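You operate a simulated robot arm through the tools that you are given. There is no shell and no other tool. Be economical: measure what you need, move in short steps, check, and stop when the job is done.

The job below is to be done with a simulated robot arm. You get a single attempt, and the scene is never put back.

JOB
Dose the tube on the grey stand with 2 blue and 2 yellow strokes, then rack it.
Fine: park both spouts; the tube goes into the free hole. Set down upright: rinse tube.

The check looks at the end state, three seconds after you hand in, the way a careful person would. Anything else that was tipped, shoved, dropped, spilled or broken makes it a failure.

ROBOT AND FRAMES
A 7-joint arm with a two-finger gripper, on a carriage that runs on a rail from [-2341, -16] to [39, 0] (x, y) and turns from -2.67 to 3.124 rad about z. Base frame: it is fixed where the carriage stands at the start and does not move with it; the origin is on the floor, on the carriage's upright axis, x ahead of it, y to its left, z up; the surface under the hand at the start is at about z = 850. Readings come in mm, rad, newtons and seconds.
Its first joint turns from -2.601 to 2.601 rad. Places, roughly: blue dye plunger [900, 600, 1000]; blue dye spout [900, 600, 1000]; hole 4 of the black rack [800, 300, 900]; yellow dye plunger [900, 400, 1000]; yellow dye spout [900, 400, 1000]. Payload 2.45 kg.
The tool frame sits at the grasp point between the pads (the TCP): z along the fingers, y along the line on which they close. The tips reach 26 mm beyond it. The gripper opens to 96 mm. The gripper's body begins 69 mm behind the TCP.
Orientation is that of the tool frame in the base frame, as a unit quaternion [x, y, z, w]. With the fingers straight down and closing along the base's y, the tool's x points along the base's -x, its y along +y and its z along -z.

CONTROLS
- The arm moves only by the tool drive_tool. Its argument "targets" is a list of rows, each an object (a shift or turn left out is 0, a gripper value left out holds the last) with "slide": the shift along the tool's x, y, z in units of 400 mm (1.0 is 400 mm), a list of three; "delta_rot": the turn, a rotation vector about the tool's x, y, z in units of 180 degrees (1.0 is 180 degrees), a list of three; "jaw": the gripper command, from -1 (shut) to 1 (fully open), values between in proportion. In form: [{"slide": [tx, ty, tz], "delta_rot": [ax, ay, az], "jaw": jaw}, ...]. A call has 1 to 12 rows; each row is the pose to reach, as a shift and turn from the pose commanded when the call began, along the tool's axes at that moment. A call with a number of a shift or a turn outside -1 to 1 is refused whole. A row lasts 0.2 s, in which the tool goes at most 50 mm and 0.15 rad; a call with a longer step from one row to the next is refused whole, and so is a gripper value outside its range. Where a pose cannot be reached the arm comes as near as it can. A force on the tool above 70 N (or 10 N above the force at the start of the call, whichever is more), or a blocked arm, ends the call early, and 0.2 s more pass. Each finger halts on what it meets, pressing with about 35 N; the grip force reading is that of the motor and also rises with nothing between the fingers. The clock runs only during rows and for 0.2 s after the last one: add rows that repeat a pose to give the fingers time. The reply holds the time, the measured pose of the TCP, the force on the tool along the base axes, the opening and the grip force, in the units named above and with some noise, with the torque about the TCP (base axes, N m) and any sound that the robot's microphone picked up.
- Cameras (640 x 400 px; columns grow to the right, rows downward): "scene" is now at [40.4, 198.7, 1691.7]; the picture's right is [0.36, -0.93, 0.00], its down [-0.52, -0.20, -0.83] and it looks along [0.77, 0.30, -0.56] (base axes); focal length 251 px, centre (320, 200). "wrist" rides on the gripper at [82, 3, -98] in the tool frame; the picture's right is [-0.04, 1.00, 0.00], its down [-0.73, -0.03, -0.68] and it looks along [-0.68, -0.03, 0.73] (tool axes); focal length 256 px, centre (320, 200). There is no depth. A picture from a camera that has moved, and an enlarged one, comes with that camera's place and axes in the base frame and with its lens. The place of the scene camera against the robot may be out by one fixed shift of up to 12 mm in any direction.
- camera(camera): a new picture of that camera. No time passes.
- slide_trunk(by): slides the trunk up (or, below 0, down) by that many mm; the arm and the scene camera ride with it, the base frame stays. It gives what a move gives, with no picture.
- roll_base(legs): drives the robot by 1 to 6 legs, each [ahead, left, turn to the left] in mm, mm and rad, along the robot's own axes; the way and the turn of a leg run together, so that a leg with both is an arc; at most 1500 mm and 3.142 rad a leg. The arm and the cameras ride along, it lands a little off, and it stops where it bumps. It keeps to its track: a leg is cut to what the track allows. It gives what a move gives.
- turn_head(pan, tilt): turns the head with the scene camera to pan (to the left, within 2.705 rad either way) and tilt (down, from -0.506 to 1.204), counted from straight ahead of the robot. It gives what a move gives.
- zoom(camera, box): a new picture of the part [left, top, right, bottom] of that camera's present view, enlarged. No time passes.
- close_job(): hands the job in; it is judged then, once.

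Go step by step. Nothing tells you exact positions but the pictures and the camera data: compare them with the known pose of the tool, close in by small moves and look again before you grip or let go. The budget is 120 turns and 98 pictures, counting those below and the enlarged ones. Unless the task says otherwise, let go and move clear before handing in, and close with one line.

The tools are called after "Emit:" by a JSON object that holds its "op" and its "data". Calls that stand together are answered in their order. drive_tool: Moves the arm, as the interface text tells. Its arguments: {"type":"object","properties":{"targets":{"type":"array"}},"required":["targets"]} The other tools are called the same way: slide_trunk (by) slides the trunk up or down; roll_base (legs) drives the base; turn_head (pan, tilt) turns the head that bears the scene camera; camera (camera) takes a picture; zoom (camera, box) takes an enlarged picture of a part of a camera's view; close_job () hands the job in.

At the start:

```text
time_s: 0.0
position: [652.8, 638.1, 1232.4]
tool_rot: [0.0, 1.0, 0.0, 0.001]
ft_force: [0.3, 0.4, 0.3]
torque: [-0.01, 0.03, -0.01]
grip_width: 95.9
gripper_force: 0.1
trunk travel left (down, up): [-675.0, 35.0]
robot x, y, heading: [-1.2, -0.3, -0.002]
head pan, tilt: [0.37, 0.593]
```

scene: 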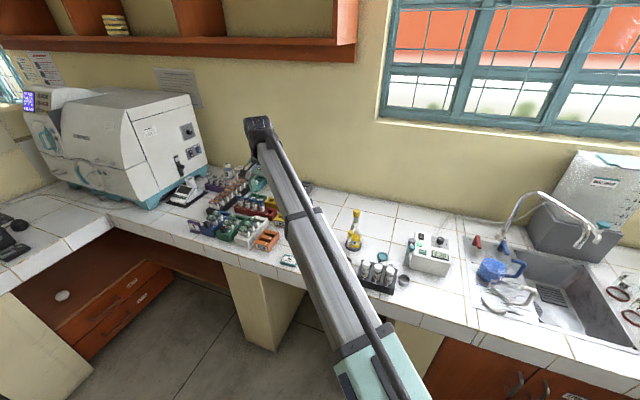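
wrist: 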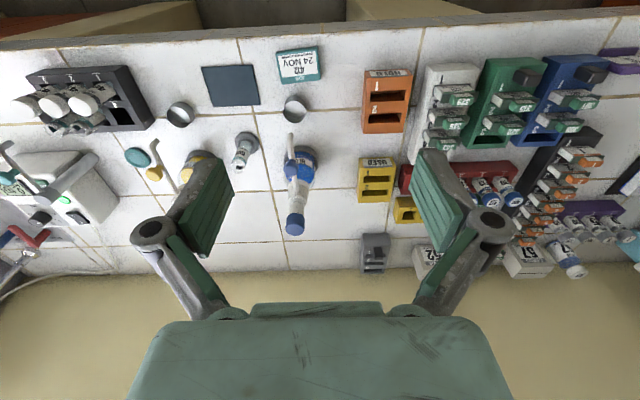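

I see the bench from both cameras: a blue dispenser bottle and a yellow one near the middle, and the black rack to the right. First I'll look closer at the workspace.

Emit:
{"op": "zoom", "data": {"camera": "wrist", "box": [0, 40, 200, 240]}}

Emit:
{"op": "zoom", "data": {"camera": "wrist", "box": [120, 40, 340, 240]}}

Emit:
{"op": "zoom", "data": {"camera": "scene", "box": [320, 190, 480, 300]}}

```text
2.00 times, centred on (100, 140) of wrist
camera zoom: at [572.5, 641.7, 1330.4], right [0.04, 1.0, 0.0], down [0.73, -0.03, 0.68], along [0.68, -0.03, -0.73], focal length 512 px, centre (760, 320)
```

zoom: 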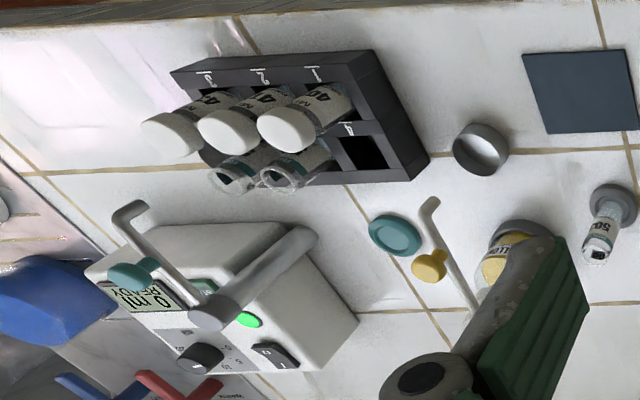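

```text
2.00 times, centred on (230, 140) of wrist
camera zoom: at [572.5, 641.7, 1330.4], right [0.04, 1.0, 0.0], down [0.73, -0.03, 0.68], along [0.68, -0.03, -0.73], focal length 512 px, centre (500, 320)
```

zoom: 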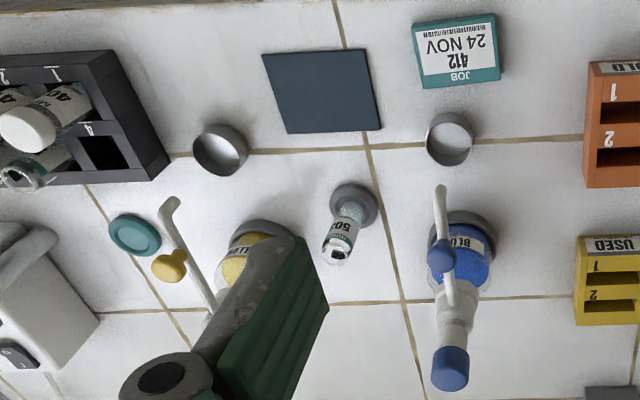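

```text
3.64 times, centred on (400, 245) of scene
camera zoom: at [40.4, 198.7, 1691.7], right [0.36, -0.93, 0.0], down [-0.52, -0.2, -0.83], along [0.77, 0.3, -0.56], focal length 913 px, centre (29, 36)
```

zoom: 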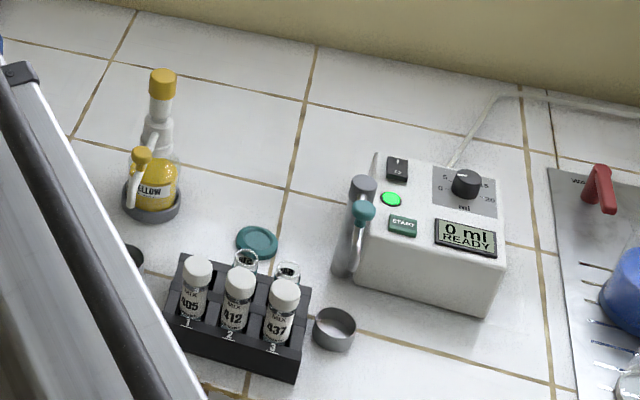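

Both spouts look parked above their drip rings, and an open tube stands on a grey stand between the bottles. I'll zoom in on labels and on the rest of the bench to find any "rinse tube".

Emit:
{"op": "zoom", "data": {"camera": "wrist", "box": [210, 110, 290, 190]}}

Emit:
{"op": "zoom", "data": {"camera": "wrist", "box": [340, 40, 640, 280]}}

Emit:
{"op": "zoom", "data": {"camera": "wrist", "box": [0, 50, 130, 150]}}

Emit:
{"op": "zoom", "data": {"camera": "scene", "box": [160, 150, 320, 270]}}

Emit:
{"op": "zoom", "data": {"camera": "scene", "box": [460, 190, 640, 320]}}

```text
5.00 times, centred on (250, 150) of wrist
camera zoom: at [572.5, 641.7, 1330.4], right [0.04, 1.0, 0.0], down [0.73, -0.03, 0.68], along [0.68, -0.03, -0.73], focal length 1280 px, centre (670, 450)
```

zoom: 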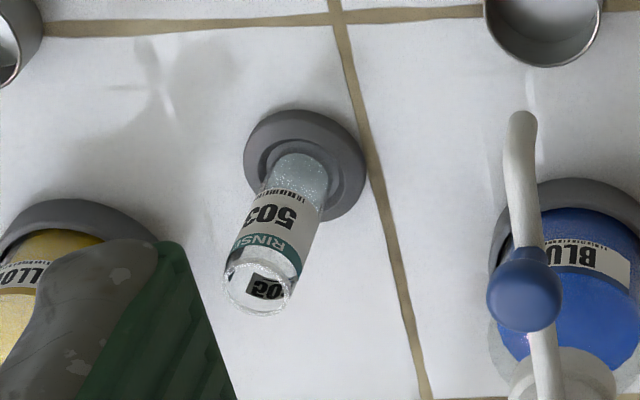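

```text
1.67 times, centred on (490, 160) of wrist
camera zoom: at [572.5, 641.7, 1330.4], right [0.04, 1.0, 0.0], down [0.73, -0.03, 0.68], along [0.68, -0.03, -0.73], focal length 427 px, centre (37, 267)
```

zoom: 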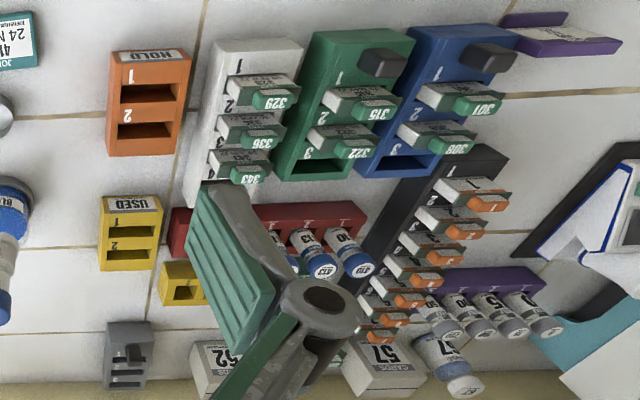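

```text
4.00 times, centred on (65, 100) of wrist
camera zoom: at [572.5, 641.7, 1330.4], right [0.04, 1.0, 0.0], down [0.73, -0.03, 0.68], along [0.68, -0.03, -0.73], focal length 1024 px, centre (1340, 600)
```

zoom: 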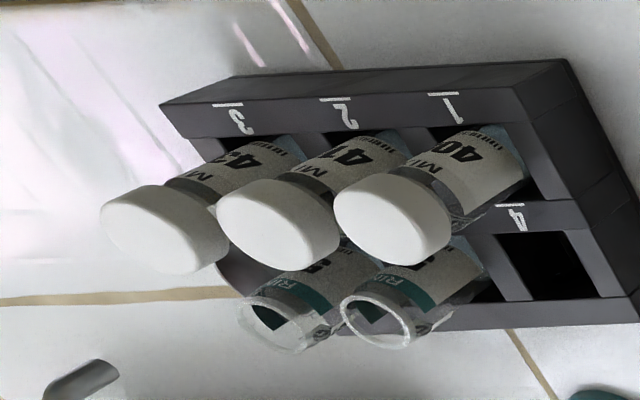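

```text
3.33 times, centred on (240, 210) of scene
camera zoom: at [40.4, 198.7, 1691.7], right [0.36, -0.93, 0.0], down [-0.52, -0.2, -0.83], along [0.77, 0.3, -0.56], focal length 837 px, centre (587, 167)
```

zoom: 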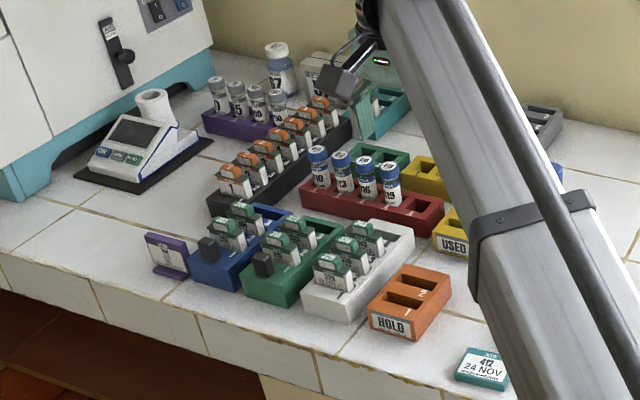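

```text
3.08 times, centred on (550, 255) of scene
camera zoom: at [40.4, 198.7, 1691.7], right [0.36, -0.93, 0.0], down [-0.52, -0.2, -0.83], along [0.77, 0.3, -0.56], focal length 773 px, centre (-388, 31)
```

zoom: 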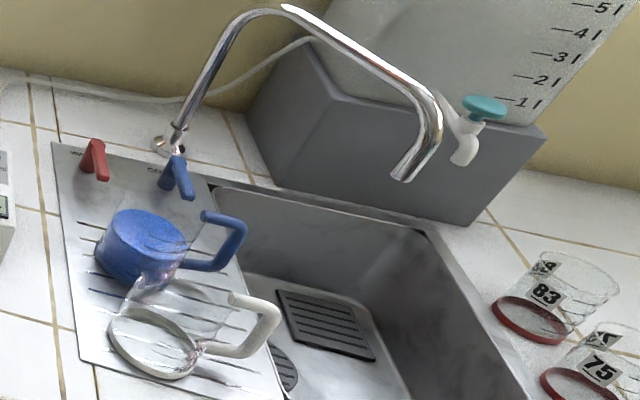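

The tube on the stand is RINSE tube 503, the free hole is hole 4 and both spouts are parked over their rings. I'll move the arm closer, between the bottles, to measure heights by triangulation.

Emit:
{"op": "drive_tool", "data": {"targets": [{"slide": [-0.015, -0.074, 0.065]}, {"slide": [-0.03, -0.148, 0.13]}, {"slide": [-0.045, -0.222, 0.195]}, {"slide": [-0.06, -0.296, 0.26]}, {"slide": [-0.075, -0.37, 0.325]}, {"slide": [-0.075, -0.37, 0.325]}]}}

Emit:
{"op": "camera", "data": {"camera": "wrist"}}

Emit:
{"op": "camera", "data": {"camera": "scene"}}

```text
time_s: 1.4
position: [681.7, 488.4, 1103.4]
tool_rot: [0.0, 1.0, 0.0, -0.001]
ft_force: [0.3, -0.5, -0.1]
torque: [-0.02, 0.01, 0.01]
grip_width: 96.0
gripper_force: 0.1
trunk travel left (down, up): [-675.0, 35.0]
robot x, y, heading: [-1.0, 1.0, 0.001]
head pan, tilt: [0.37, 0.593]
```

```text
87 pictures are left
camera wrist: at [600.9, 493.0, 1200.3], right [0.04, 1.0, 0.0], down [0.73, -0.03, 0.68], along [0.68, -0.03, -0.73], focal length 256 px, centre (320, 200)
```

wrist: 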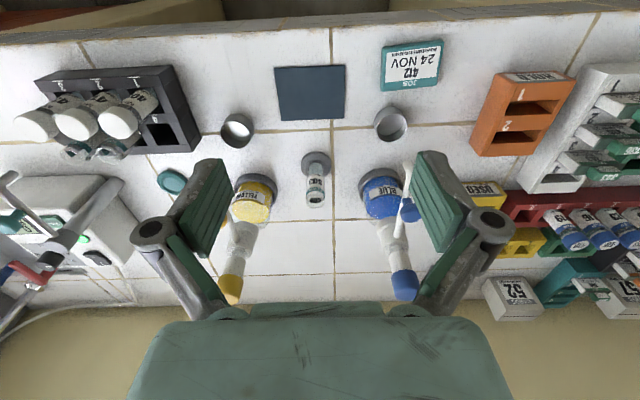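

```text
86 pictures are left
camera scene: at [40.5, 198.6, 1691.7], right [0.36, -0.93, 0.0], down [-0.52, -0.2, -0.83], along [0.77, 0.3, -0.56], focal length 251 px, centre (320, 200)
```

scene: 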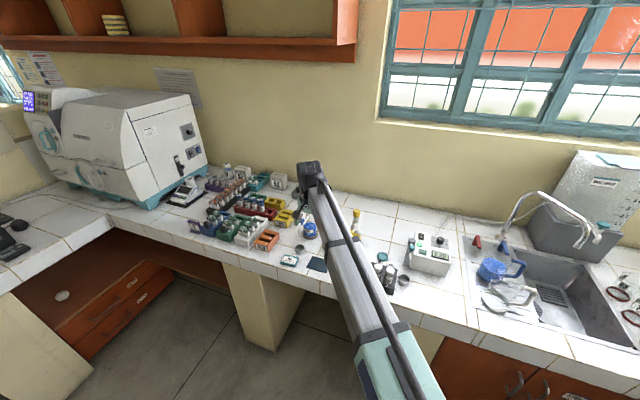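

The bottles and tube are visible between the fingers. I'll enlarge this view for accurate triangulation.

Emit:
{"op": "zoom", "data": {"camera": "wrist", "box": [340, 90, 500, 310]}}

Emit:
{"op": "zoom", "data": {"camera": "wrist", "box": [140, 90, 340, 310]}}

```text
1.82 times, centred on (420, 200) of wrist
camera zoom: at [600.9, 493.0, 1200.3], right [0.04, 1.0, 0.0], down [0.73, -0.03, 0.68], along [0.68, -0.03, -0.73], focal length 465 px, centre (138, 200)
```

zoom: 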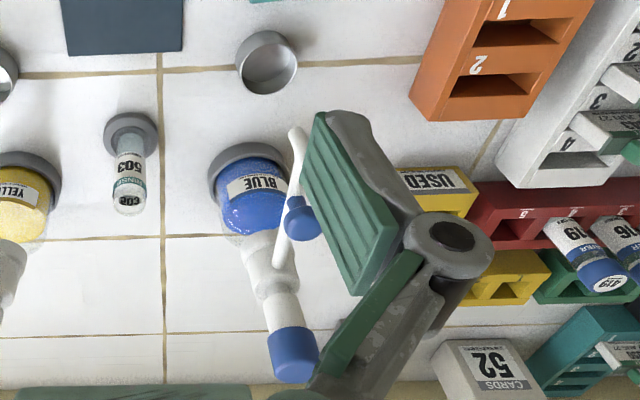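

```text
1.82 times, centred on (240, 200) of wrist
camera zoom: at [600.9, 493.0, 1200.3], right [0.04, 1.0, 0.0], down [0.73, -0.03, 0.68], along [0.68, -0.03, -0.73], focal length 465 px, centre (466, 200)
```

zoom: 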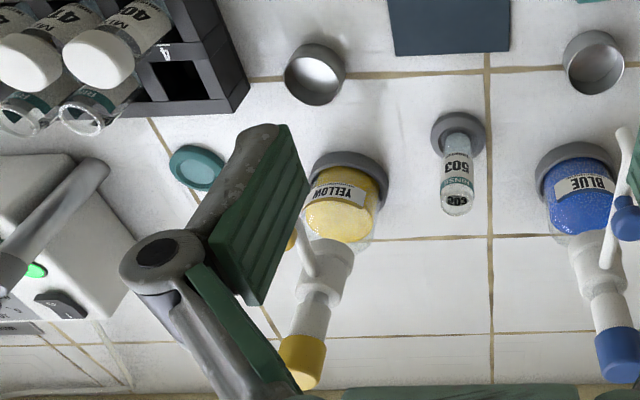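

Triangulated: blue axis ≈[896,585] with plunger cap z≈1041, blue knob ≈[806,585,1003], tube rim ≈[846,476,941], and yellow axis ≈[895,367] with its knob ≈[807,367,1003]. Next I go above the blue knob with the fingers half open.

Emit:
{"op": "drive_tool", "data": {"targets": [{"slide": [-0.0775, 0.06, 0.0], "jaw": 0.1}, {"slide": [-0.155, 0.12, 0.0]}, {"slide": [-0.2325, 0.18, 0.0]}, {"slide": [-0.31, 0.2415, 0.0]}, {"slide": [-0.31, 0.2415, 0.05]}, {"slide": [-0.31, 0.2415, 0.05]}]}}

Emit:
{"op": "camera", "data": {"camera": "wrist"}}

```text
time_s: 2.8
position: [809.3, 585.2, 1082.3]
tool_rot: [0.001, 1.0, 0.0, 0.0]
ft_force: [0.1, 0.6, 0.5]
torque: [-0.02, 0.01, -0.01]
grip_width: 52.7
gripper_force: 0.1
trunk travel left (down, up): [-675.0, 35.0]
robot x, y, heading: [-3.8, -0.6, -0.006]
head pan, tilt: [0.37, 0.593]
```

```text
83 pictures are left
camera wrist: at [727.5, 589.1, 1180.0], right [0.04, 1.0, 0.0], down [0.73, -0.03, 0.68], along [0.68, -0.03, -0.73], focal length 256 px, centre (320, 200)
```

wrist: 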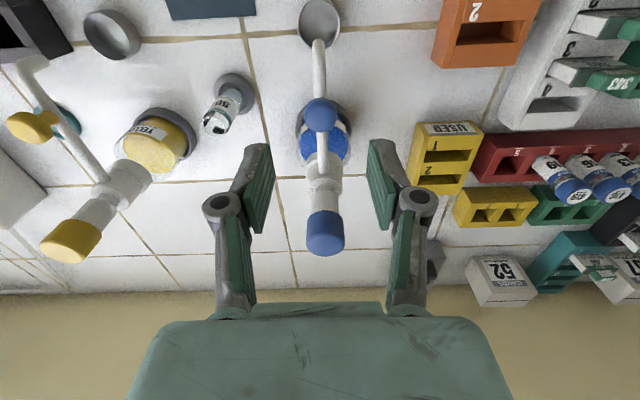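

The knob sits right under the tool, at about [808,586]. I descend to straddle it and close to a loose cage of about 30 mm.

Emit:
{"op": "drive_tool", "data": {"targets": [{"slide": [0, 0, 0.09], "jaw": 0.1}, {"slide": [0, 0, 0.175]}, {"slide": [0, 0, 0.175], "jaw": -0.37}, {"slide": [0, 0, 0.175]}]}}

Emit:
{"op": "camera", "data": {"camera": "wrist"}}

```text
time_s: 3.8
position: [807.9, 584.9, 1015.2]
tool_rot: [0.0, 1.0, 0.001, 0.0]
ft_force: [0.1, 0.1, 1.1]
torque: [0.01, 0.02, 0.04]
grip_width: 30.2
gripper_force: 0.1
trunk travel left (down, up): [-675.0, 35.0]
robot x, y, heading: [-1.0, 0.4, -0.0]
head pan, tilt: [0.37, 0.593]
```

```text
82 pictures are left
camera wrist: at [725.6, 588.7, 1111.8], right [0.04, 1.0, 0.0], down [0.73, -0.03, 0.68], along [0.68, -0.03, -0.73], focal length 256 px, centre (320, 200)
```

wrist: 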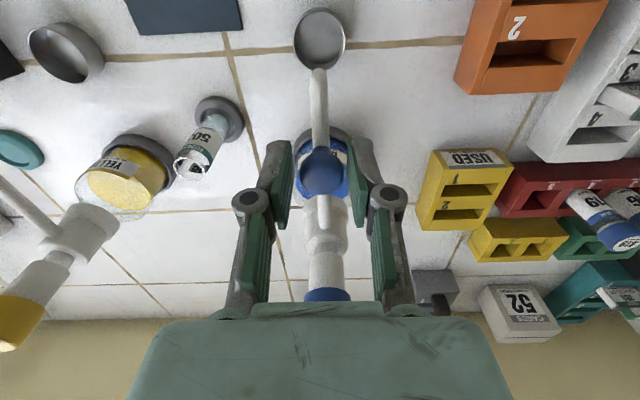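

The knob is caged. I now swing the blue spout about its axis by 66° toward the tube, turning the tool with it.

Emit:
{"op": "drive_tool", "data": {"targets": [{"slide": [-0.0018, -0.0282, 0.01], "delta_rot": [0, 0, -0.0407]}, {"slide": [-0.0072, -0.056, 0.01], "delta_rot": [0, 0, -0.0815]}, {"slide": [-0.0161, -0.0829, 0.01], "delta_rot": [0, 0, -0.1222]}, {"slide": [-0.0284, -0.1084, 0.01], "delta_rot": [0, 0, -0.1629]}, {"slide": [-0.0438, -0.1321, 0.01], "delta_rot": [0, 0, -0.2037]}, {"slide": [-0.0621, -0.1537, 0.01], "delta_rot": [0, 0, -0.2444]}, {"slide": [-0.083, -0.1728, 0.01], "delta_rot": [0, 0, -0.2852]}, {"slide": [-0.1062, -0.189, 0.01], "delta_rot": [0, 0, -0.3259]}, {"slide": [-0.1313, -0.2021, 0.01], "delta_rot": [0, 0, -0.3667]}, {"slide": [-0.1313, -0.2021, 0.01], "delta_rot": [0, 0, -0.3667]}]}}

Emit:
{"op": "camera", "data": {"camera": "wrist"}}

```text
time_s: 6.0
position: [862.1, 505.8, 1007.8]
tool_rot: [-0.546, 0.838, 0.0, 0.001]
ft_force: [-0.3, 0.4, -0.1]
torque: [0.0, 0.05, 0.0]
grip_width: 30.1
gripper_force: 0.0
trunk travel left (down, up): [-675.0, 35.0]
robot x, y, heading: [-1.4, 0.2, 0.002]
head pan, tilt: [0.37, 0.593]
```

```text
81 pictures are left
camera wrist: at [825.0, 432.8, 1106.0], right [-0.9, 0.44, 0.0], down [0.32, 0.66, 0.68], along [0.3, 0.61, -0.73], focal length 256 px, centre (320, 200)
```

wrist: 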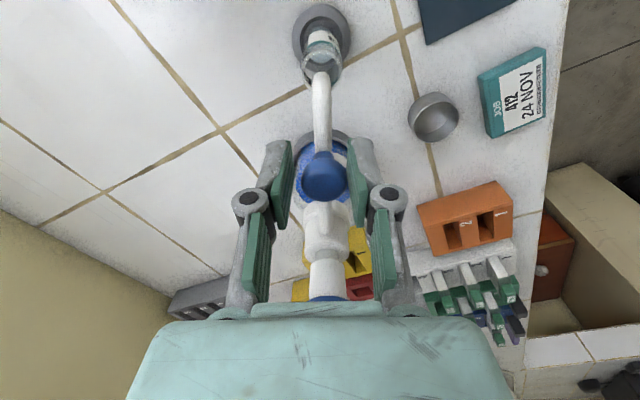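

The blue spout seems to be over the tube; I'll zoom in to check.

Emit:
{"op": "zoom", "data": {"camera": "wrist", "box": [270, 0, 380, 110]}}

```text
3.64 times, centred on (325, 55) of wrist
camera zoom: at [825.0, 432.8, 1106.0], right [-0.9, 0.44, 0.0], down [0.32, 0.66, 0.68], along [0.3, 0.61, -0.73], focal length 931 px, centre (302, 727)
```

zoom: 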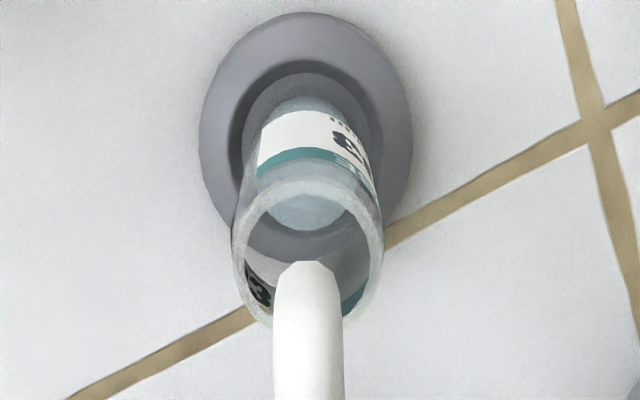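

The spout nozzle is centred laterally over the rim. I open the fingers, rise, move radially over the blue plunger and close the fingers.

Emit:
{"op": "drive_tool", "data": {"targets": [{"slide": [0, 0, 0], "jaw": 0.1}, {"slide": [0, 0, -0.12]}, {"slide": [0, 0, -0.24]}, {"slide": [-0.11, 0, -0.24], "jaw": -1}, {"slide": [-0.221, 0, -0.24]}, {"slide": [-0.221, 0, -0.24]}]}}

Emit:
{"op": "camera", "data": {"camera": "wrist"}}

Emit:
{"op": "camera", "data": {"camera": "scene"}}

```text
time_s: 7.4
position: [898.5, 587.3, 1104.0]
tool_rot: [-0.545, 0.839, -0.001, 0.001]
ft_force: [-0.2, 0.0, 0.0]
torque: [0.0, 0.02, -0.01]
grip_width: 0.1
gripper_force: 28.4
trunk travel left (down, up): [-675.0, 35.0]
robot x, y, heading: [0.8, 0.0, 0.002]
head pan, tilt: [0.37, 0.593]
```

```text
79 pictures are left
camera wrist: at [861.7, 513.9, 1200.8], right [-0.9, 0.44, 0.0], down [0.33, 0.66, 0.68], along [0.3, 0.61, -0.73], focal length 256 px, centre (320, 200)
```

wrist: 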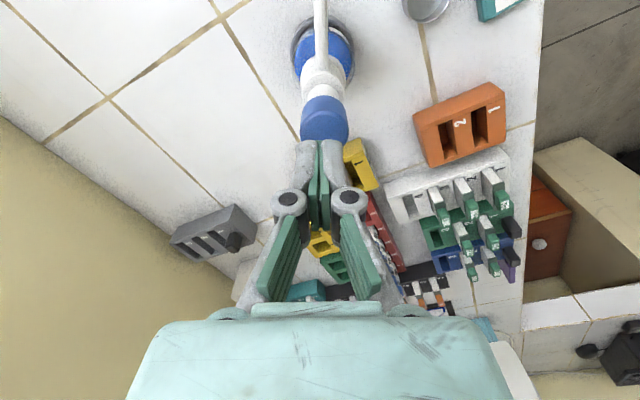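

```text
78 pictures are left
camera scene: at [40.3, 198.7, 1691.7], right [0.36, -0.93, 0.0], down [-0.52, -0.2, -0.83], along [0.77, 0.3, -0.56], focal length 251 px, centre (320, 200)
```

scene: 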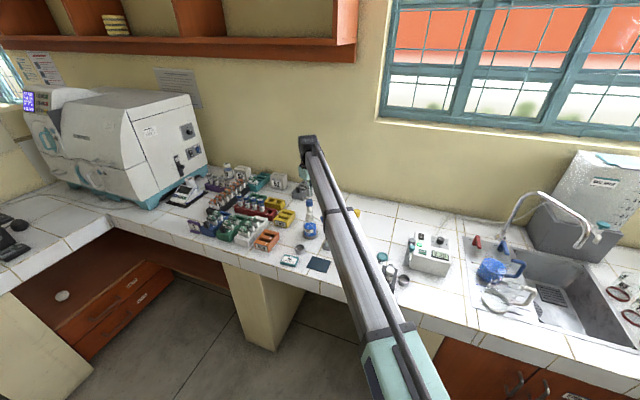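

The closed fingertips are above the blue cap. I descend gently to find contact.

Emit:
{"op": "drive_tool", "data": {"targets": [{"slide": [0, 0, 0.02], "jaw": -1}, {"slide": [0, 0, 0.04]}, {"slide": [0, 0, 0.055]}]}}

Emit:
{"op": "zoom", "data": {"camera": "wrist", "box": [260, 50, 400, 210]}}

```text
time_s: 8.2
position: [896.8, 585.7, 1081.3]
tool_rot: [-0.545, 0.839, 0.0, 0.0]
ft_force: [1.0, -0.4, -0.4]
torque: [-0.03, -0.03, 0.02]
grip_width: 0.0
gripper_force: 28.9
trunk travel left (down, up): [-675.0, 35.0]
robot x, y, heading: [1.8, -0.9, -0.003]
head pan, tilt: [0.37, 0.593]
```

```text
2.50 times, centred on (330, 130) of wrist
camera zoom: at [860.4, 514.0, 1179.9], right [-0.9, 0.44, 0.0], down [0.32, 0.66, 0.68], along [0.3, 0.61, -0.73], focal length 640 px, centre (295, 375)
```

zoom: 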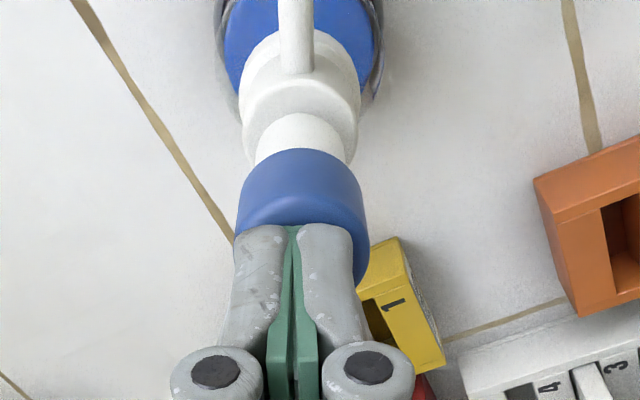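

Almost touching. I continue down in small steps.

Emit:
{"op": "drive_tool", "data": {"targets": [{"slide": [0, 0, 0.0075], "jaw": -1}, {"slide": [0, 0, 0.015]}, {"slide": [0, 0, 0.0225]}]}}

```text
time_s: 9.0
position: [895.3, 586.6, 1074.0]
tool_rot: [-0.545, 0.839, 0.0, 0.0]
ft_force: [1.2, 1.8, 3.9]
torque: [0.01, -0.03, 0.02]
grip_width: 6.2
gripper_force: 28.7
trunk travel left (down, up): [-675.0, 35.0]
robot x, y, heading: [-1.3, 0.1, -0.0]
head pan, tilt: [0.37, 0.593]
```

Contact has begun, but the fingers read 6 mm apart; I'll look before pressing on.

Emit:
{"op": "zoom", "data": {"camera": "wrist", "box": [260, 50, 400, 210]}}

```text
2.50 times, centred on (330, 130) of wrist
camera zoom: at [860.1, 513.5, 1171.4], right [-0.9, 0.44, 0.0], down [0.32, 0.66, 0.68], along [0.3, 0.61, -0.73], focal length 640 px, centre (295, 375)
```

zoom: 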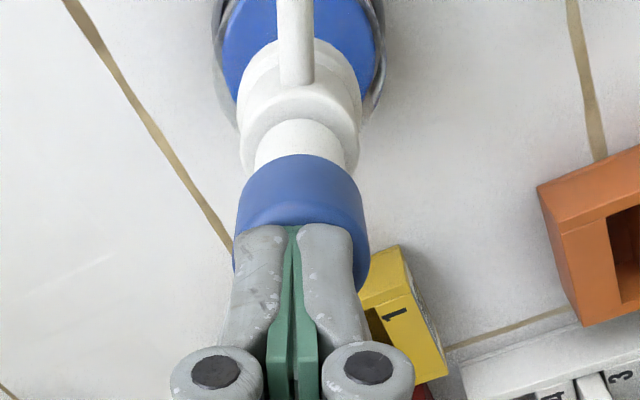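

The fingers look shut and centred on the cap. I press further in small steps.

Emit:
{"op": "drive_tool", "data": {"targets": [{"slide": [0, 0, 0.0125], "jaw": -1}, {"slide": [0, 0, 0.025]}, {"slide": [0, 0, 0.0325]}]}}

```text
time_s: 9.8
position: [895.6, 586.1, 1062.8]
tool_rot: [-0.545, 0.839, 0.0, 0.002]
ft_force: [0.4, -0.4, 11.2]
torque: [-0.01, 0.01, 0.01]
grip_width: 6.0
gripper_force: 28.6
trunk travel left (down, up): [-675.0, 35.0]
robot x, y, heading: [-0.3, -0.7, 0.002]
head pan, tilt: [0.37, 0.593]
heard: click
```

I heard a click at 11 N. I check whether that's the bottom with a small further press.

Emit:
{"op": "drive_tool", "data": {"targets": [{"slide": [0, 0, 0.004], "jaw": -1}, {"slide": [0, 0, 0.008]}]}}

Emit:
{"op": "zoom", "data": {"camera": "wrist", "box": [260, 0, 400, 160]}}

```text
time_s: 10.4
position: [896.4, 584.8, 1062.8]
tool_rot: [-0.545, 0.838, 0.0, 0.003]
ft_force: [6.2, 3.0, 26.7]
torque: [0.03, -0.1, -0.05]
grip_width: 5.8
gripper_force: 28.3
trunk travel left (down, up): [-675.0, 35.0]
robot x, y, heading: [1.7, 0.7, -0.001]
head pan, tilt: [0.37, 0.593]
```

```text
2.50 times, centred on (330, 80) of wrist
camera zoom: at [859.5, 513.1, 1159.8], right [-0.9, 0.44, 0.0], down [0.32, 0.66, 0.68], along [0.3, 0.61, -0.73], focal length 640 px, centre (295, 500)
```

zoom: 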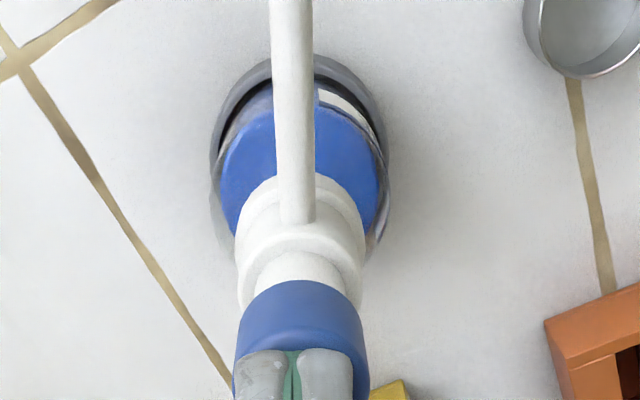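

That's a hard stop, so one click is one full stroke. I release fully and make the second stroke.

Emit:
{"op": "drive_tool", "data": {"targets": [{"slide": [0, 0, -0.03], "jaw": -1}, {"slide": [0, 0, -0.065]}, {"slide": [0, 0, -0.065]}, {"slide": [0, 0, -0.065]}]}}

Emit:
{"op": "zoom", "data": {"camera": "wrist", "box": [260, 50, 400, 210]}}

```text
time_s: 11.4
position: [896.8, 586.1, 1083.7]
tool_rot: [-0.545, 0.839, 0.001, 0.0]
ft_force: [0.7, 0.4, -1.3]
torque: [0.02, 0.01, 0.0]
grip_width: 0.1
gripper_force: 28.8
trunk travel left (down, up): [-675.0, 35.0]
robot x, y, heading: [-0.8, 2.4, 0.002]
head pan, tilt: [0.37, 0.593]
```

```text
2.50 times, centred on (330, 130) of wrist
camera zoom: at [860.5, 514.0, 1181.1], right [-0.9, 0.44, 0.0], down [0.33, 0.66, 0.68], along [0.3, 0.61, -0.73], focal length 640 px, centre (295, 375)
```

zoom: 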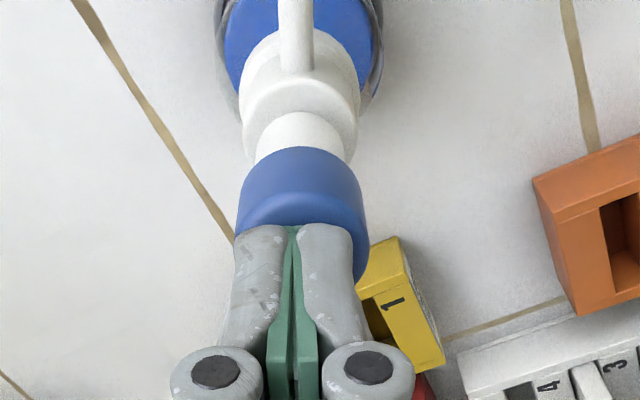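

The plunger has come fully up. Second blue stroke now.

Emit:
{"op": "drive_tool", "data": {"targets": [{"slide": [0, 0, 0.02], "jaw": -1}, {"slide": [0, 0, 0.035]}, {"slide": [0, 0, 0.048]}, {"slide": [0, 0, 0.06]}, {"slide": [0, 0, 0.06]}]}}

```text
time_s: 12.6
position: [895.8, 585.7, 1062.9]
tool_rot: [-0.545, 0.839, 0.0, 0.003]
ft_force: [8.8, 5.9, 24.2]
torque: [0.09, -0.15, 0.02]
grip_width: 6.1
gripper_force: 28.5
trunk travel left (down, up): [-675.0, 35.0]
robot x, y, heading: [1.3, -2.7, 0.002]
head pan, tilt: [0.37, 0.593]
heard: click
```

Second click heard. I rise, go back above the blue knob with the fingers open, and look.

Emit:
{"op": "drive_tool", "data": {"targets": [{"slide": [0, 0, -0.06], "jaw": -1}, {"slide": [0, 0, -0.113]}, {"slide": [0.11, 0, -0.113]}, {"slide": [0.221, 0, -0.113], "jaw": 0.1}, {"slide": [0.221, 0, -0.06]}, {"slide": [0.221, 0, -0.06]}]}}

Emit:
{"op": "camera", "data": {"camera": "wrist"}}

```text
time_s: 14.0
position: [860.8, 505.9, 1082.5]
tool_rot: [-0.545, 0.839, 0.0, 0.0]
ft_force: [0.3, 0.4, -0.7]
torque: [0.01, 0.02, -0.01]
grip_width: 52.9
gripper_force: 0.0
trunk travel left (down, up): [-675.0, 35.0]
robot x, y, heading: [-0.4, 0.4, -0.001]
head pan, tilt: [0.37, 0.593]
```

```text
73 pictures are left
camera wrist: at [825.9, 433.6, 1180.3], right [-0.9, 0.44, 0.0], down [0.33, 0.66, 0.68], along [0.3, 0.61, -0.73], focal length 256 px, centre (320, 200)
```

wrist: 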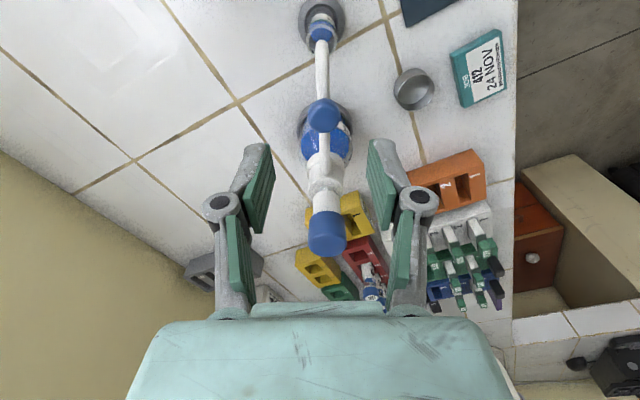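

The tube now holds blue dye. I descend on the knob and cage it again.

Emit:
{"op": "drive_tool", "data": {"targets": [{"slide": [0, 0, 0.095], "jaw": 0.1}, {"slide": [0, 0, 0.187]}, {"slide": [0, 0, 0.187], "jaw": -0.37}, {"slide": [0, 0, 0.187]}]}}

Emit:
{"op": "drive_tool", "data": {"targets": [{"slide": [-0.0019, 0.0291, 0], "delta_rot": [0, 0, 0.042]}, {"slide": [-0.0077, 0.0577, 0], "delta_rot": [0, 0, 0.084]}, {"slide": [-0.0171, 0.0853, 0], "delta_rot": [0, 0, 0.1259]}, {"slide": [-0.0301, 0.1114, 0], "delta_rot": [0, 0, 0.1679]}, {"slide": [-0.0464, 0.1355, 0], "delta_rot": [0, 0, 0.2099]}, {"slide": [-0.0657, 0.1574, 0], "delta_rot": [0, 0, 0.2518]}, {"slide": [-0.0878, 0.1764, 0], "delta_rot": [0, 0, 0.2938]}, {"slide": [-0.1121, 0.1924, 0], "delta_rot": [0, 0, 0.3358]}, {"slide": [-0.1384, 0.2051, 0], "delta_rot": [0, 0, 0.3778]}, {"slide": [-0.1384, 0.2051, 0], "delta_rot": [0, 0, 0.3778]}]}}

Emit:
{"op": "camera", "data": {"camera": "wrist"}}

```text
time_s: 15.0
position: [861.0, 505.3, 1010.5]
tool_rot: [-0.545, 0.839, 0.0, -0.001]
ft_force: [-0.2, -0.3, -0.4]
torque: [-0.01, -0.01, -0.01]
grip_width: 30.5
gripper_force: 0.1
trunk travel left (down, up): [-675.0, 35.0]
robot x, y, heading: [-2.5, 2.3, 0.0]
head pan, tilt: [0.37, 0.593]
```

```text
time_s: 17.2
position: [809.6, 588.0, 1009.0]
tool_rot: [0.018, 1.0, -0.001, 0.0]
ft_force: [0.6, -0.7, 0.4]
torque: [0.0, -0.05, -0.01]
grip_width: 31.0
gripper_force: 0.2
trunk travel left (down, up): [-675.0, 35.0]
robot x, y, heading: [-1.1, -2.4, 0.003]
head pan, tilt: [0.37, 0.593]
```

```text
72 pictures are left
camera wrist: at [727.5, 596.4, 1106.6], right [0.08, 1.0, 0.0], down [0.73, -0.06, 0.68], along [0.68, -0.05, -0.73], focal length 256 px, centre (320, 200)
```

wrist: 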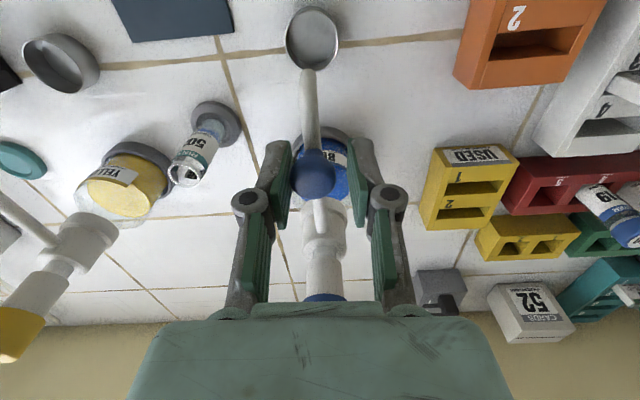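

The spout is back near its ring. I'll zoom to compare it with the ring's centre.

Emit:
{"op": "zoom", "data": {"camera": "wrist", "box": [260, 0, 380, 120]}}

Emit:
{"op": "zoom", "data": {"camera": "wrist", "box": [160, 90, 260, 200]}}

```text
3.33 times, centred on (320, 60) of wrist
camera zoom: at [727.5, 596.4, 1106.6], right [0.08, 1.0, 0.0], down [0.73, -0.06, 0.68], along [0.68, -0.05, -0.73], focal length 853 px, centre (320, 667)
```

zoom: 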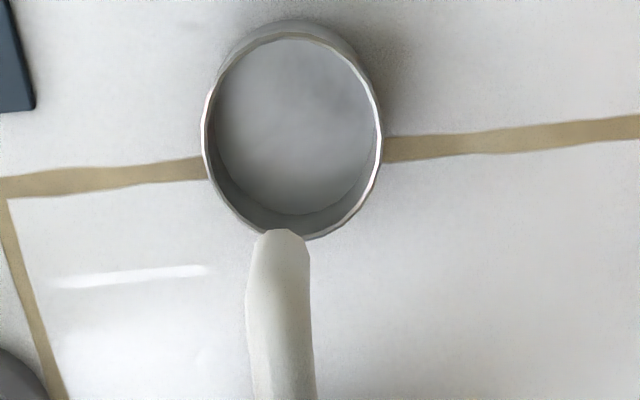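

```text
3.64 times, centred on (210, 145) of wrist
camera zoom: at [727.5, 596.4, 1106.6], right [0.08, 1.0, 0.0], down [0.73, -0.06, 0.68], along [0.68, -0.05, -0.73], focal length 931 px, centre (720, 400)
```

zoom: 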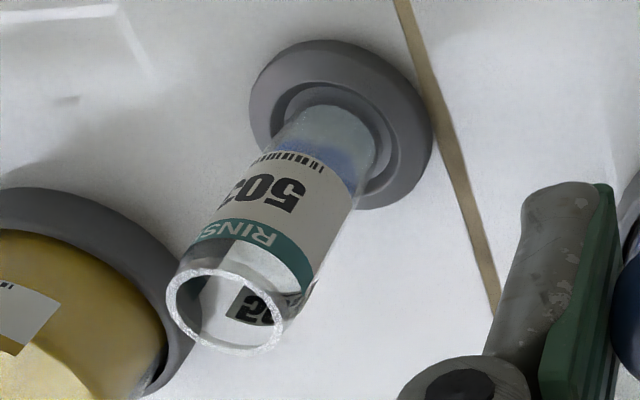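

The spout tip is over the ring's centre, so blue is parked. I open, rise and travel to above the yellow knob.

Emit:
{"op": "drive_tool", "data": {"targets": [{"slide": [0, 0, 0], "jaw": 0.1}, {"slide": [0, 0, -0.1]}, {"slide": [0, 0, -0.2]}, {"slide": [-0.003, -0.11, -0.2], "delta_rot": [0, 0, -0.0114]}, {"slide": [-0.006, -0.22, -0.2], "delta_rot": [0, 0, -0.0114]}, {"slide": [-0.009, -0.33, -0.2], "delta_rot": [0, 0, -0.0114]}, {"slide": [-0.011, -0.44, -0.2], "delta_rot": [0, 0, -0.0114]}, {"slide": [-0.0135, -0.5525, -0.2], "delta_rot": [0, 0, -0.0114]}, {"slide": [-0.0135, -0.5525, -0.2], "delta_rot": [0, 0, -0.0114]}]}}

Emit:
{"op": "camera", "data": {"camera": "wrist"}}

```text
time_s: 19.2
position: [805.7, 369.4, 1089.4]
tool_rot: [-0.001, 1.0, 0.0, 0.0]
ft_force: [0.0, -0.7, 0.1]
torque: [-0.03, 0.03, 0.0]
grip_width: 52.9
gripper_force: 0.0
trunk travel left (down, up): [-675.0, 35.0]
robot x, y, heading: [0.4, 0.6, -0.002]
head pan, tilt: [0.37, 0.593]
```

```text
69 pictures are left
camera wrist: at [723.9, 373.3, 1186.7], right [0.04, 1.0, 0.0], down [0.73, -0.03, 0.68], along [0.68, -0.03, -0.73], focal length 256 px, centre (320, 200)
```

wrist: 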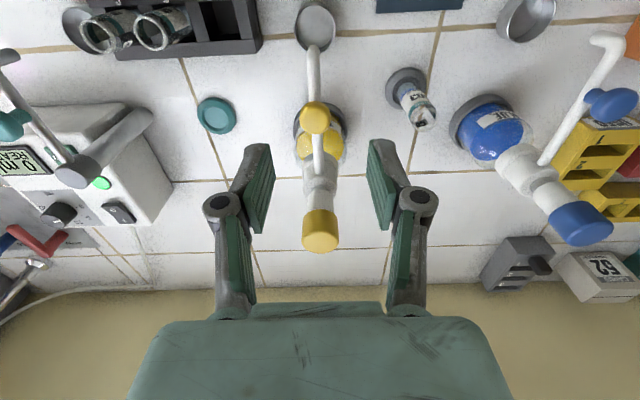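

The yellow knob is at about [808,366.5]; I adjust a few millimetres, descend and cage it.

Emit:
{"op": "drive_tool", "data": {"targets": [{"slide": [-0.006, -0.007, 0.0], "jaw": 0.1}, {"slide": [-0.006, -0.007, 0.1]}, {"slide": [-0.006, -0.007, 0.2]}, {"slide": [-0.006, -0.007, 0.2], "jaw": -0.37}, {"slide": [-0.006, -0.007, 0.2]}]}}

Emit:
{"op": "camera", "data": {"camera": "wrist"}}

```text
time_s: 20.4
position: [808.4, 369.4, 1009.9]
tool_rot: [0.0, 1.0, 0.0, 0.0]
ft_force: [0.1, 0.6, -0.8]
torque: [0.0, -0.01, 0.01]
grip_width: 30.3
gripper_force: 0.0
trunk travel left (down, up): [-675.0, 35.0]
robot x, y, heading: [-2.0, -1.1, 0.0]
head pan, tilt: [0.37, 0.593]
```

```text
68 pictures are left
camera wrist: at [726.7, 372.2, 1106.8], right [0.04, 1.0, 0.0], down [0.73, -0.03, 0.68], along [0.68, -0.03, -0.73], focal length 256 px, centre (320, 200)
```

wrist: 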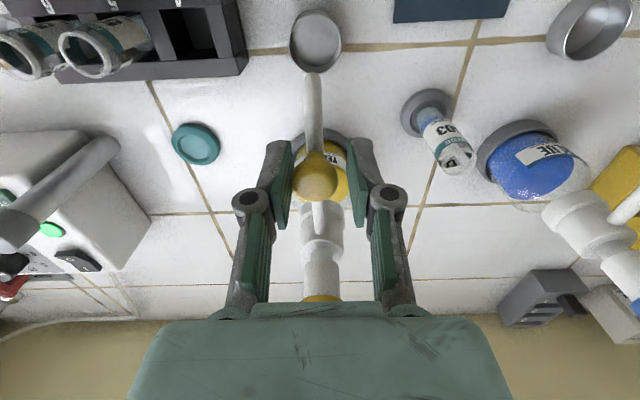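

Caged. I swing the yellow spout 68° toward the tube.

Emit:
{"op": "drive_tool", "data": {"targets": [{"slide": [-0.0019, 0.0291, 0], "delta_rot": [0, 0, 0.042]}, {"slide": [-0.0077, 0.0577, 0], "delta_rot": [0, 0, 0.084]}, {"slide": [-0.0171, 0.0853, 0], "delta_rot": [0, 0, 0.1259]}, {"slide": [-0.0301, 0.1114, 0], "delta_rot": [0, 0, 0.1679]}, {"slide": [-0.0464, 0.1355, 0], "delta_rot": [0, 0, 0.2099]}, {"slide": [-0.0657, 0.1574, 0], "delta_rot": [0, 0, 0.2518]}, {"slide": [-0.0878, 0.1764, 0], "delta_rot": [0, 0, 0.2938]}, {"slide": [-0.1121, 0.1924, 0], "delta_rot": [0, 0, 0.3358]}, {"slide": [-0.1384, 0.2051, 0], "delta_rot": [0, 0, 0.3778]}, {"slide": [-0.1384, 0.2051, 0], "delta_rot": [0, 0, 0.3778]}]}}

Emit:
{"op": "camera", "data": {"camera": "wrist"}}

Emit:
{"op": "zoom", "data": {"camera": "wrist", "box": [270, 0, 380, 110]}}

```text
time_s: 22.6
position: [862.9, 448.7, 1007.9]
tool_rot: [0.559, 0.829, 0.0, 0.0]
ft_force: [-1.8, -1.0, -0.1]
torque: [0.0, 0.01, 0.03]
grip_width: 31.5
gripper_force: 0.7
trunk travel left (down, up): [-675.0, 35.0]
robot x, y, heading: [0.3, -2.7, -0.003]
head pan, tilt: [0.37, 0.593]
```

```text
67 pictures are left
camera wrist: at [835.7, 525.9, 1105.8], right [0.94, 0.34, 0.0], down [0.25, -0.69, 0.68], along [0.23, -0.64, -0.73], focal length 256 px, centre (320, 200)
```

wrist: 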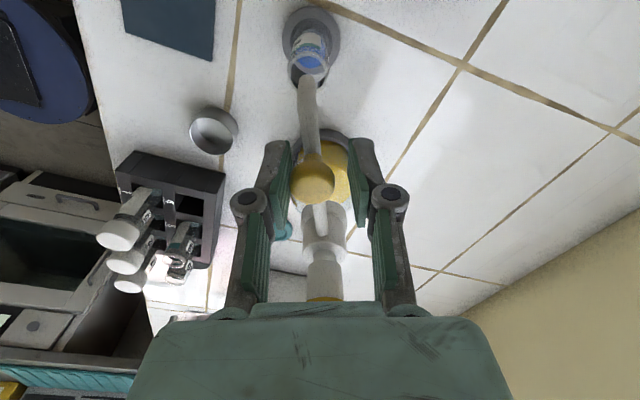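

```text
3.64 times, centred on (325, 55) of wrist
camera zoom: at [835.7, 525.9, 1105.8], right [0.94, 0.34, 0.0], down [0.25, -0.69, 0.68], along [0.23, -0.64, -0.73], focal length 931 px, centre (302, 727)
```

zoom: 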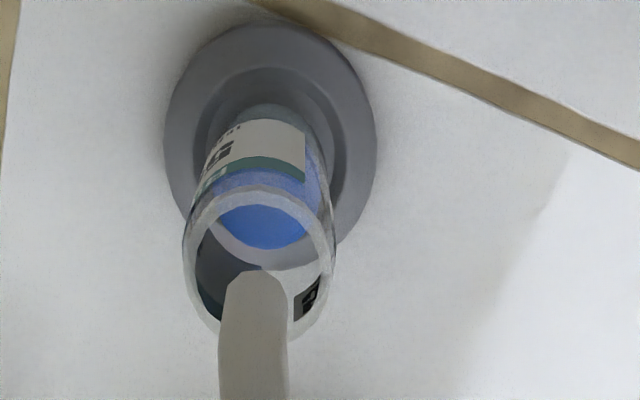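

Aligned over the rim. I open, rise, and move over the yellow plunger.

Emit:
{"op": "drive_tool", "data": {"targets": [{"slide": [0, 0, 0], "jaw": 0.1}, {"slide": [0, 0, -0.12]}, {"slide": [0, 0, -0.24]}, {"slide": [-0.11, 0, -0.24], "jaw": -1}, {"slide": [-0.221, 0, -0.24]}, {"slide": [-0.221, 0, -0.2]}, {"slide": [-0.221, 0, -0.185]}]}}

Emit:
{"op": "camera", "data": {"camera": "wrist"}}

```text
time_s: 24.2
position: [897.1, 365.9, 1082.0]
tool_rot: [0.559, 0.829, 0.0, 0.0]
ft_force: [0.4, -0.5, -0.1]
torque: [-0.03, -0.02, 0.01]
grip_width: 0.0
gripper_force: 28.1
trunk travel left (down, up): [-675.0, 35.0]
robot x, y, heading: [-2.0, -3.3, -0.001]
head pan, tilt: [0.37, 0.593]
```

```text
65 pictures are left
camera wrist: at [869.1, 444.2, 1179.3], right [0.94, 0.34, 0.0], down [0.25, -0.69, 0.68], along [0.23, -0.64, -0.73], focal length 256 px, centre (320, 200)
```

wrist: 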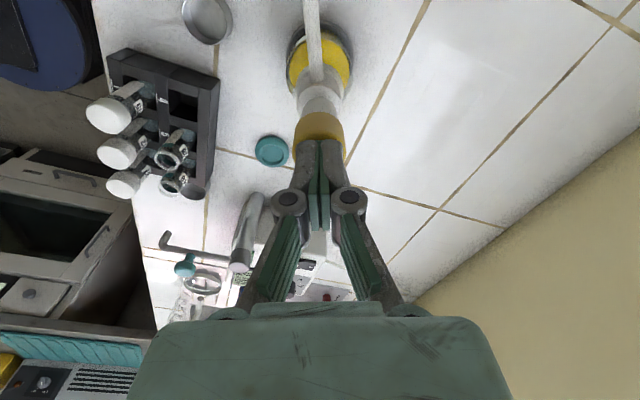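

Centred over the yellow cap. First yellow stroke, same depth as blue.

Emit:
{"op": "drive_tool", "data": {"targets": [{"slide": [0, 0, 0.015], "jaw": -1}, {"slide": [0, 0, 0.03]}, {"slide": [0, 0, 0.044]}, {"slide": [0, 0, 0.054]}, {"slide": [0, 0, 0.054]}]}}

```text
time_s: 25.4
position: [896.2, 366.4, 1062.1]
tool_rot: [0.558, 0.83, 0.002, 0.001]
ft_force: [5.8, 2.3, 18.9]
torque: [0.06, -0.12, 0.0]
grip_width: 5.8
gripper_force: 28.8
trunk travel left (down, up): [-675.0, 35.0]
robot x, y, heading: [0.5, -1.0, 0.0]
head pan, tilt: [0.37, 0.593]
heard: click
```

One click. I release fully and wait.

Emit:
{"op": "drive_tool", "data": {"targets": [{"slide": [0, 0, -0.03], "jaw": -1}, {"slide": [0, 0, -0.056]}, {"slide": [0, 0, -0.056]}, {"slide": [0, 0, -0.056]}]}}

Emit:
{"op": "drive_tool", "data": {"targets": [{"slide": [0, 0, 0.017], "jaw": -1}, {"slide": [0, 0, 0.032]}, {"slide": [0, 0, 0.046]}, {"slide": [0, 0, 0.056]}, {"slide": [0, 0, 0.056]}]}}

```text
time_s: 26.4
position: [896.9, 365.8, 1081.7]
tool_rot: [0.558, 0.83, 0.0, -0.001]
ft_force: [-0.3, 0.1, -0.3]
torque: [-0.02, 0.01, 0.01]
grip_width: 0.0
gripper_force: 28.3
trunk travel left (down, up): [-675.0, 35.0]
robot x, y, heading: [-0.9, -3.2, -0.004]
head pan, tilt: [0.37, 0.593]
```

```text
time_s: 27.6
position: [896.2, 365.5, 1063.1]
tool_rot: [0.558, 0.83, 0.002, 0.002]
ft_force: [0.4, 1.0, 15.0]
torque: [-0.02, 0.02, -0.01]
grip_width: 6.1
gripper_force: 28.3
trunk travel left (down, up): [-675.0, 35.0]
robot x, y, heading: [-0.8, -2.3, 0.001]
head pan, tilt: [0.37, 0.593]
heard: click
```

Second yellow click heard. I rise and return to above the yellow knob.

Emit:
{"op": "drive_tool", "data": {"targets": [{"slide": [0, 0, -0.06], "jaw": -1}, {"slide": [0, 0, -0.109]}, {"slide": [0.11, 0, -0.109]}, {"slide": [0.221, 0, -0.109], "jaw": 0.1}, {"slide": [0.221, 0, -0.06]}, {"slide": [0.221, 0, -0.06]}]}}

Emit:
{"op": "camera", "data": {"camera": "wrist"}}

```text
time_s: 29.0
position: [864.0, 448.4, 1083.8]
tool_rot: [0.559, 0.829, 0.0, 0.0]
ft_force: [-0.9, 0.3, 1.0]
torque: [0.03, 0.07, 0.0]
grip_width: 52.9
gripper_force: 0.1
trunk travel left (down, up): [-675.0, 35.0]
robot x, y, heading: [2.2, 1.3, 0.0]
head pan, tilt: [0.37, 0.593]
```

```text
64 pictures are left
camera wrist: at [836.3, 526.0, 1181.4], right [0.94, 0.34, 0.0], down [0.25, -0.69, 0.68], along [0.23, -0.64, -0.73], focal length 256 px, centre (320, 200)
```

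wrist: 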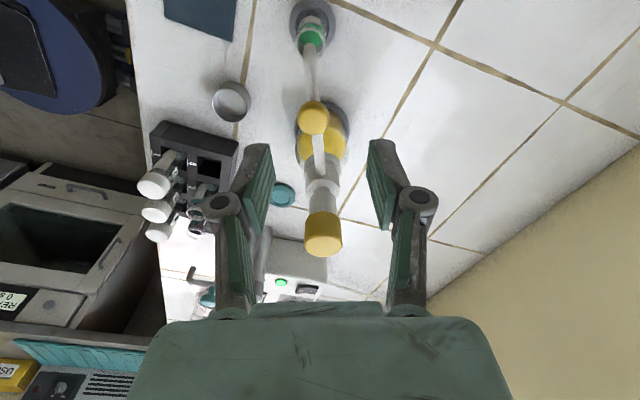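

The tube has turned green. I descend, cage the knob and swing the yellow spout back to its ring.

Emit:
{"op": "drive_tool", "data": {"targets": [{"slide": [0, 0, 0.095], "jaw": 0.1}, {"slide": [0, 0, 0.191]}, {"slide": [0, 0, 0.191], "jaw": -0.37}, {"slide": [0, 0, 0.191]}]}}

Emit:
{"op": "drive_tool", "data": {"targets": [{"slide": [-0.0017, -0.027, 0], "delta_rot": [0, 0, -0.0389]}, {"slide": [-0.0066, -0.0535, 0], "delta_rot": [0, 0, -0.0778]}, {"slide": [-0.0147, -0.0793, 0], "delta_rot": [0, 0, -0.1167]}, {"slide": [-0.0259, -0.1039, 0], "delta_rot": [0, 0, -0.1556]}, {"slide": [-0.04, -0.1269, 0], "delta_rot": [0, 0, -0.1944]}, {"slide": [-0.0568, -0.148, 0], "delta_rot": [0, 0, -0.2333]}, {"slide": [-0.0761, -0.167, 0], "delta_rot": [0, 0, -0.2722]}, {"slide": [-0.0975, -0.1834, 0], "delta_rot": [0, 0, -0.3111]}, {"slide": [-0.1208, -0.1971, 0], "delta_rot": [0, 0, -0.35]}, {"slide": [-0.1456, -0.2079, 0], "delta_rot": [0, 0, -0.3889]}, {"slide": [-0.1456, -0.2079, 0], "delta_rot": [0, 0, -0.3889]}]}}

Emit:
{"op": "camera", "data": {"camera": "wrist"}}

Emit:
{"op": "zoom", "data": {"camera": "wrist", "box": [260, 0, 380, 120]}}

```text
time_s: 30.0
position: [865.0, 449.4, 1008.9]
tool_rot: [0.559, 0.829, 0.0, 0.0]
ft_force: [-5.0, -1.9, -1.0]
torque: [-0.01, 0.04, -0.02]
grip_width: 34.2
gripper_force: 2.5
trunk travel left (down, up): [-675.0, 35.0]
robot x, y, heading: [-0.9, -0.3, 0.004]
head pan, tilt: [0.37, 0.593]
```

```text
time_s: 32.4
position: [807.5, 361.3, 1008.3]
tool_rot: [-0.019, 1.0, 0.0, 0.0]
ft_force: [-0.4, -1.2, 1.1]
torque: [0.01, -0.01, -0.02]
grip_width: 30.6
gripper_force: 0.1
trunk travel left (down, up): [-675.0, 35.0]
robot x, y, heading: [-0.8, 3.8, 0.0]
head pan, tilt: [0.37, 0.593]
```

```text
63 pictures are left
camera wrist: at [726.1, 362.9, 1106.9], right [0.0, 1.0, 0.0], down [0.73, 0.0, 0.68], along [0.68, 0.0, -0.73], focal length 256 px, centre (320, 200)
```

wrist: 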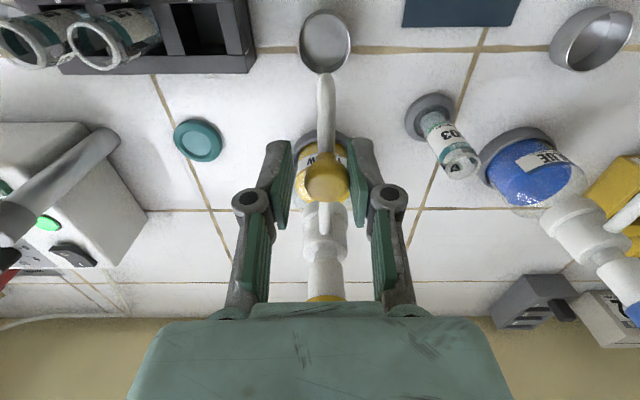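

```text
3.33 times, centred on (320, 60) of wrist
camera zoom: at [726.1, 362.9, 1106.9], right [0.0, 1.0, 0.0], down [0.73, 0.0, 0.68], along [0.68, 0.0, -0.73], focal length 853 px, centre (320, 667)
```

zoom: 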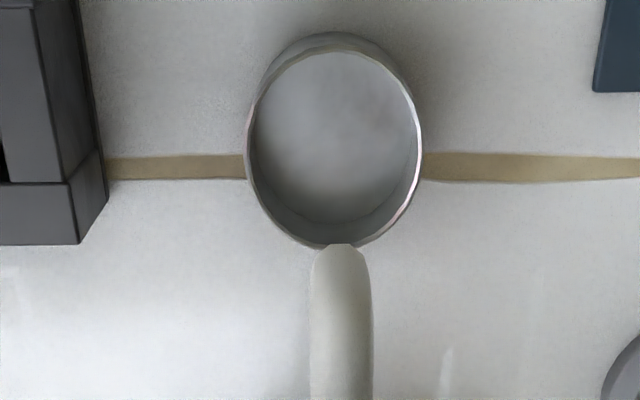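

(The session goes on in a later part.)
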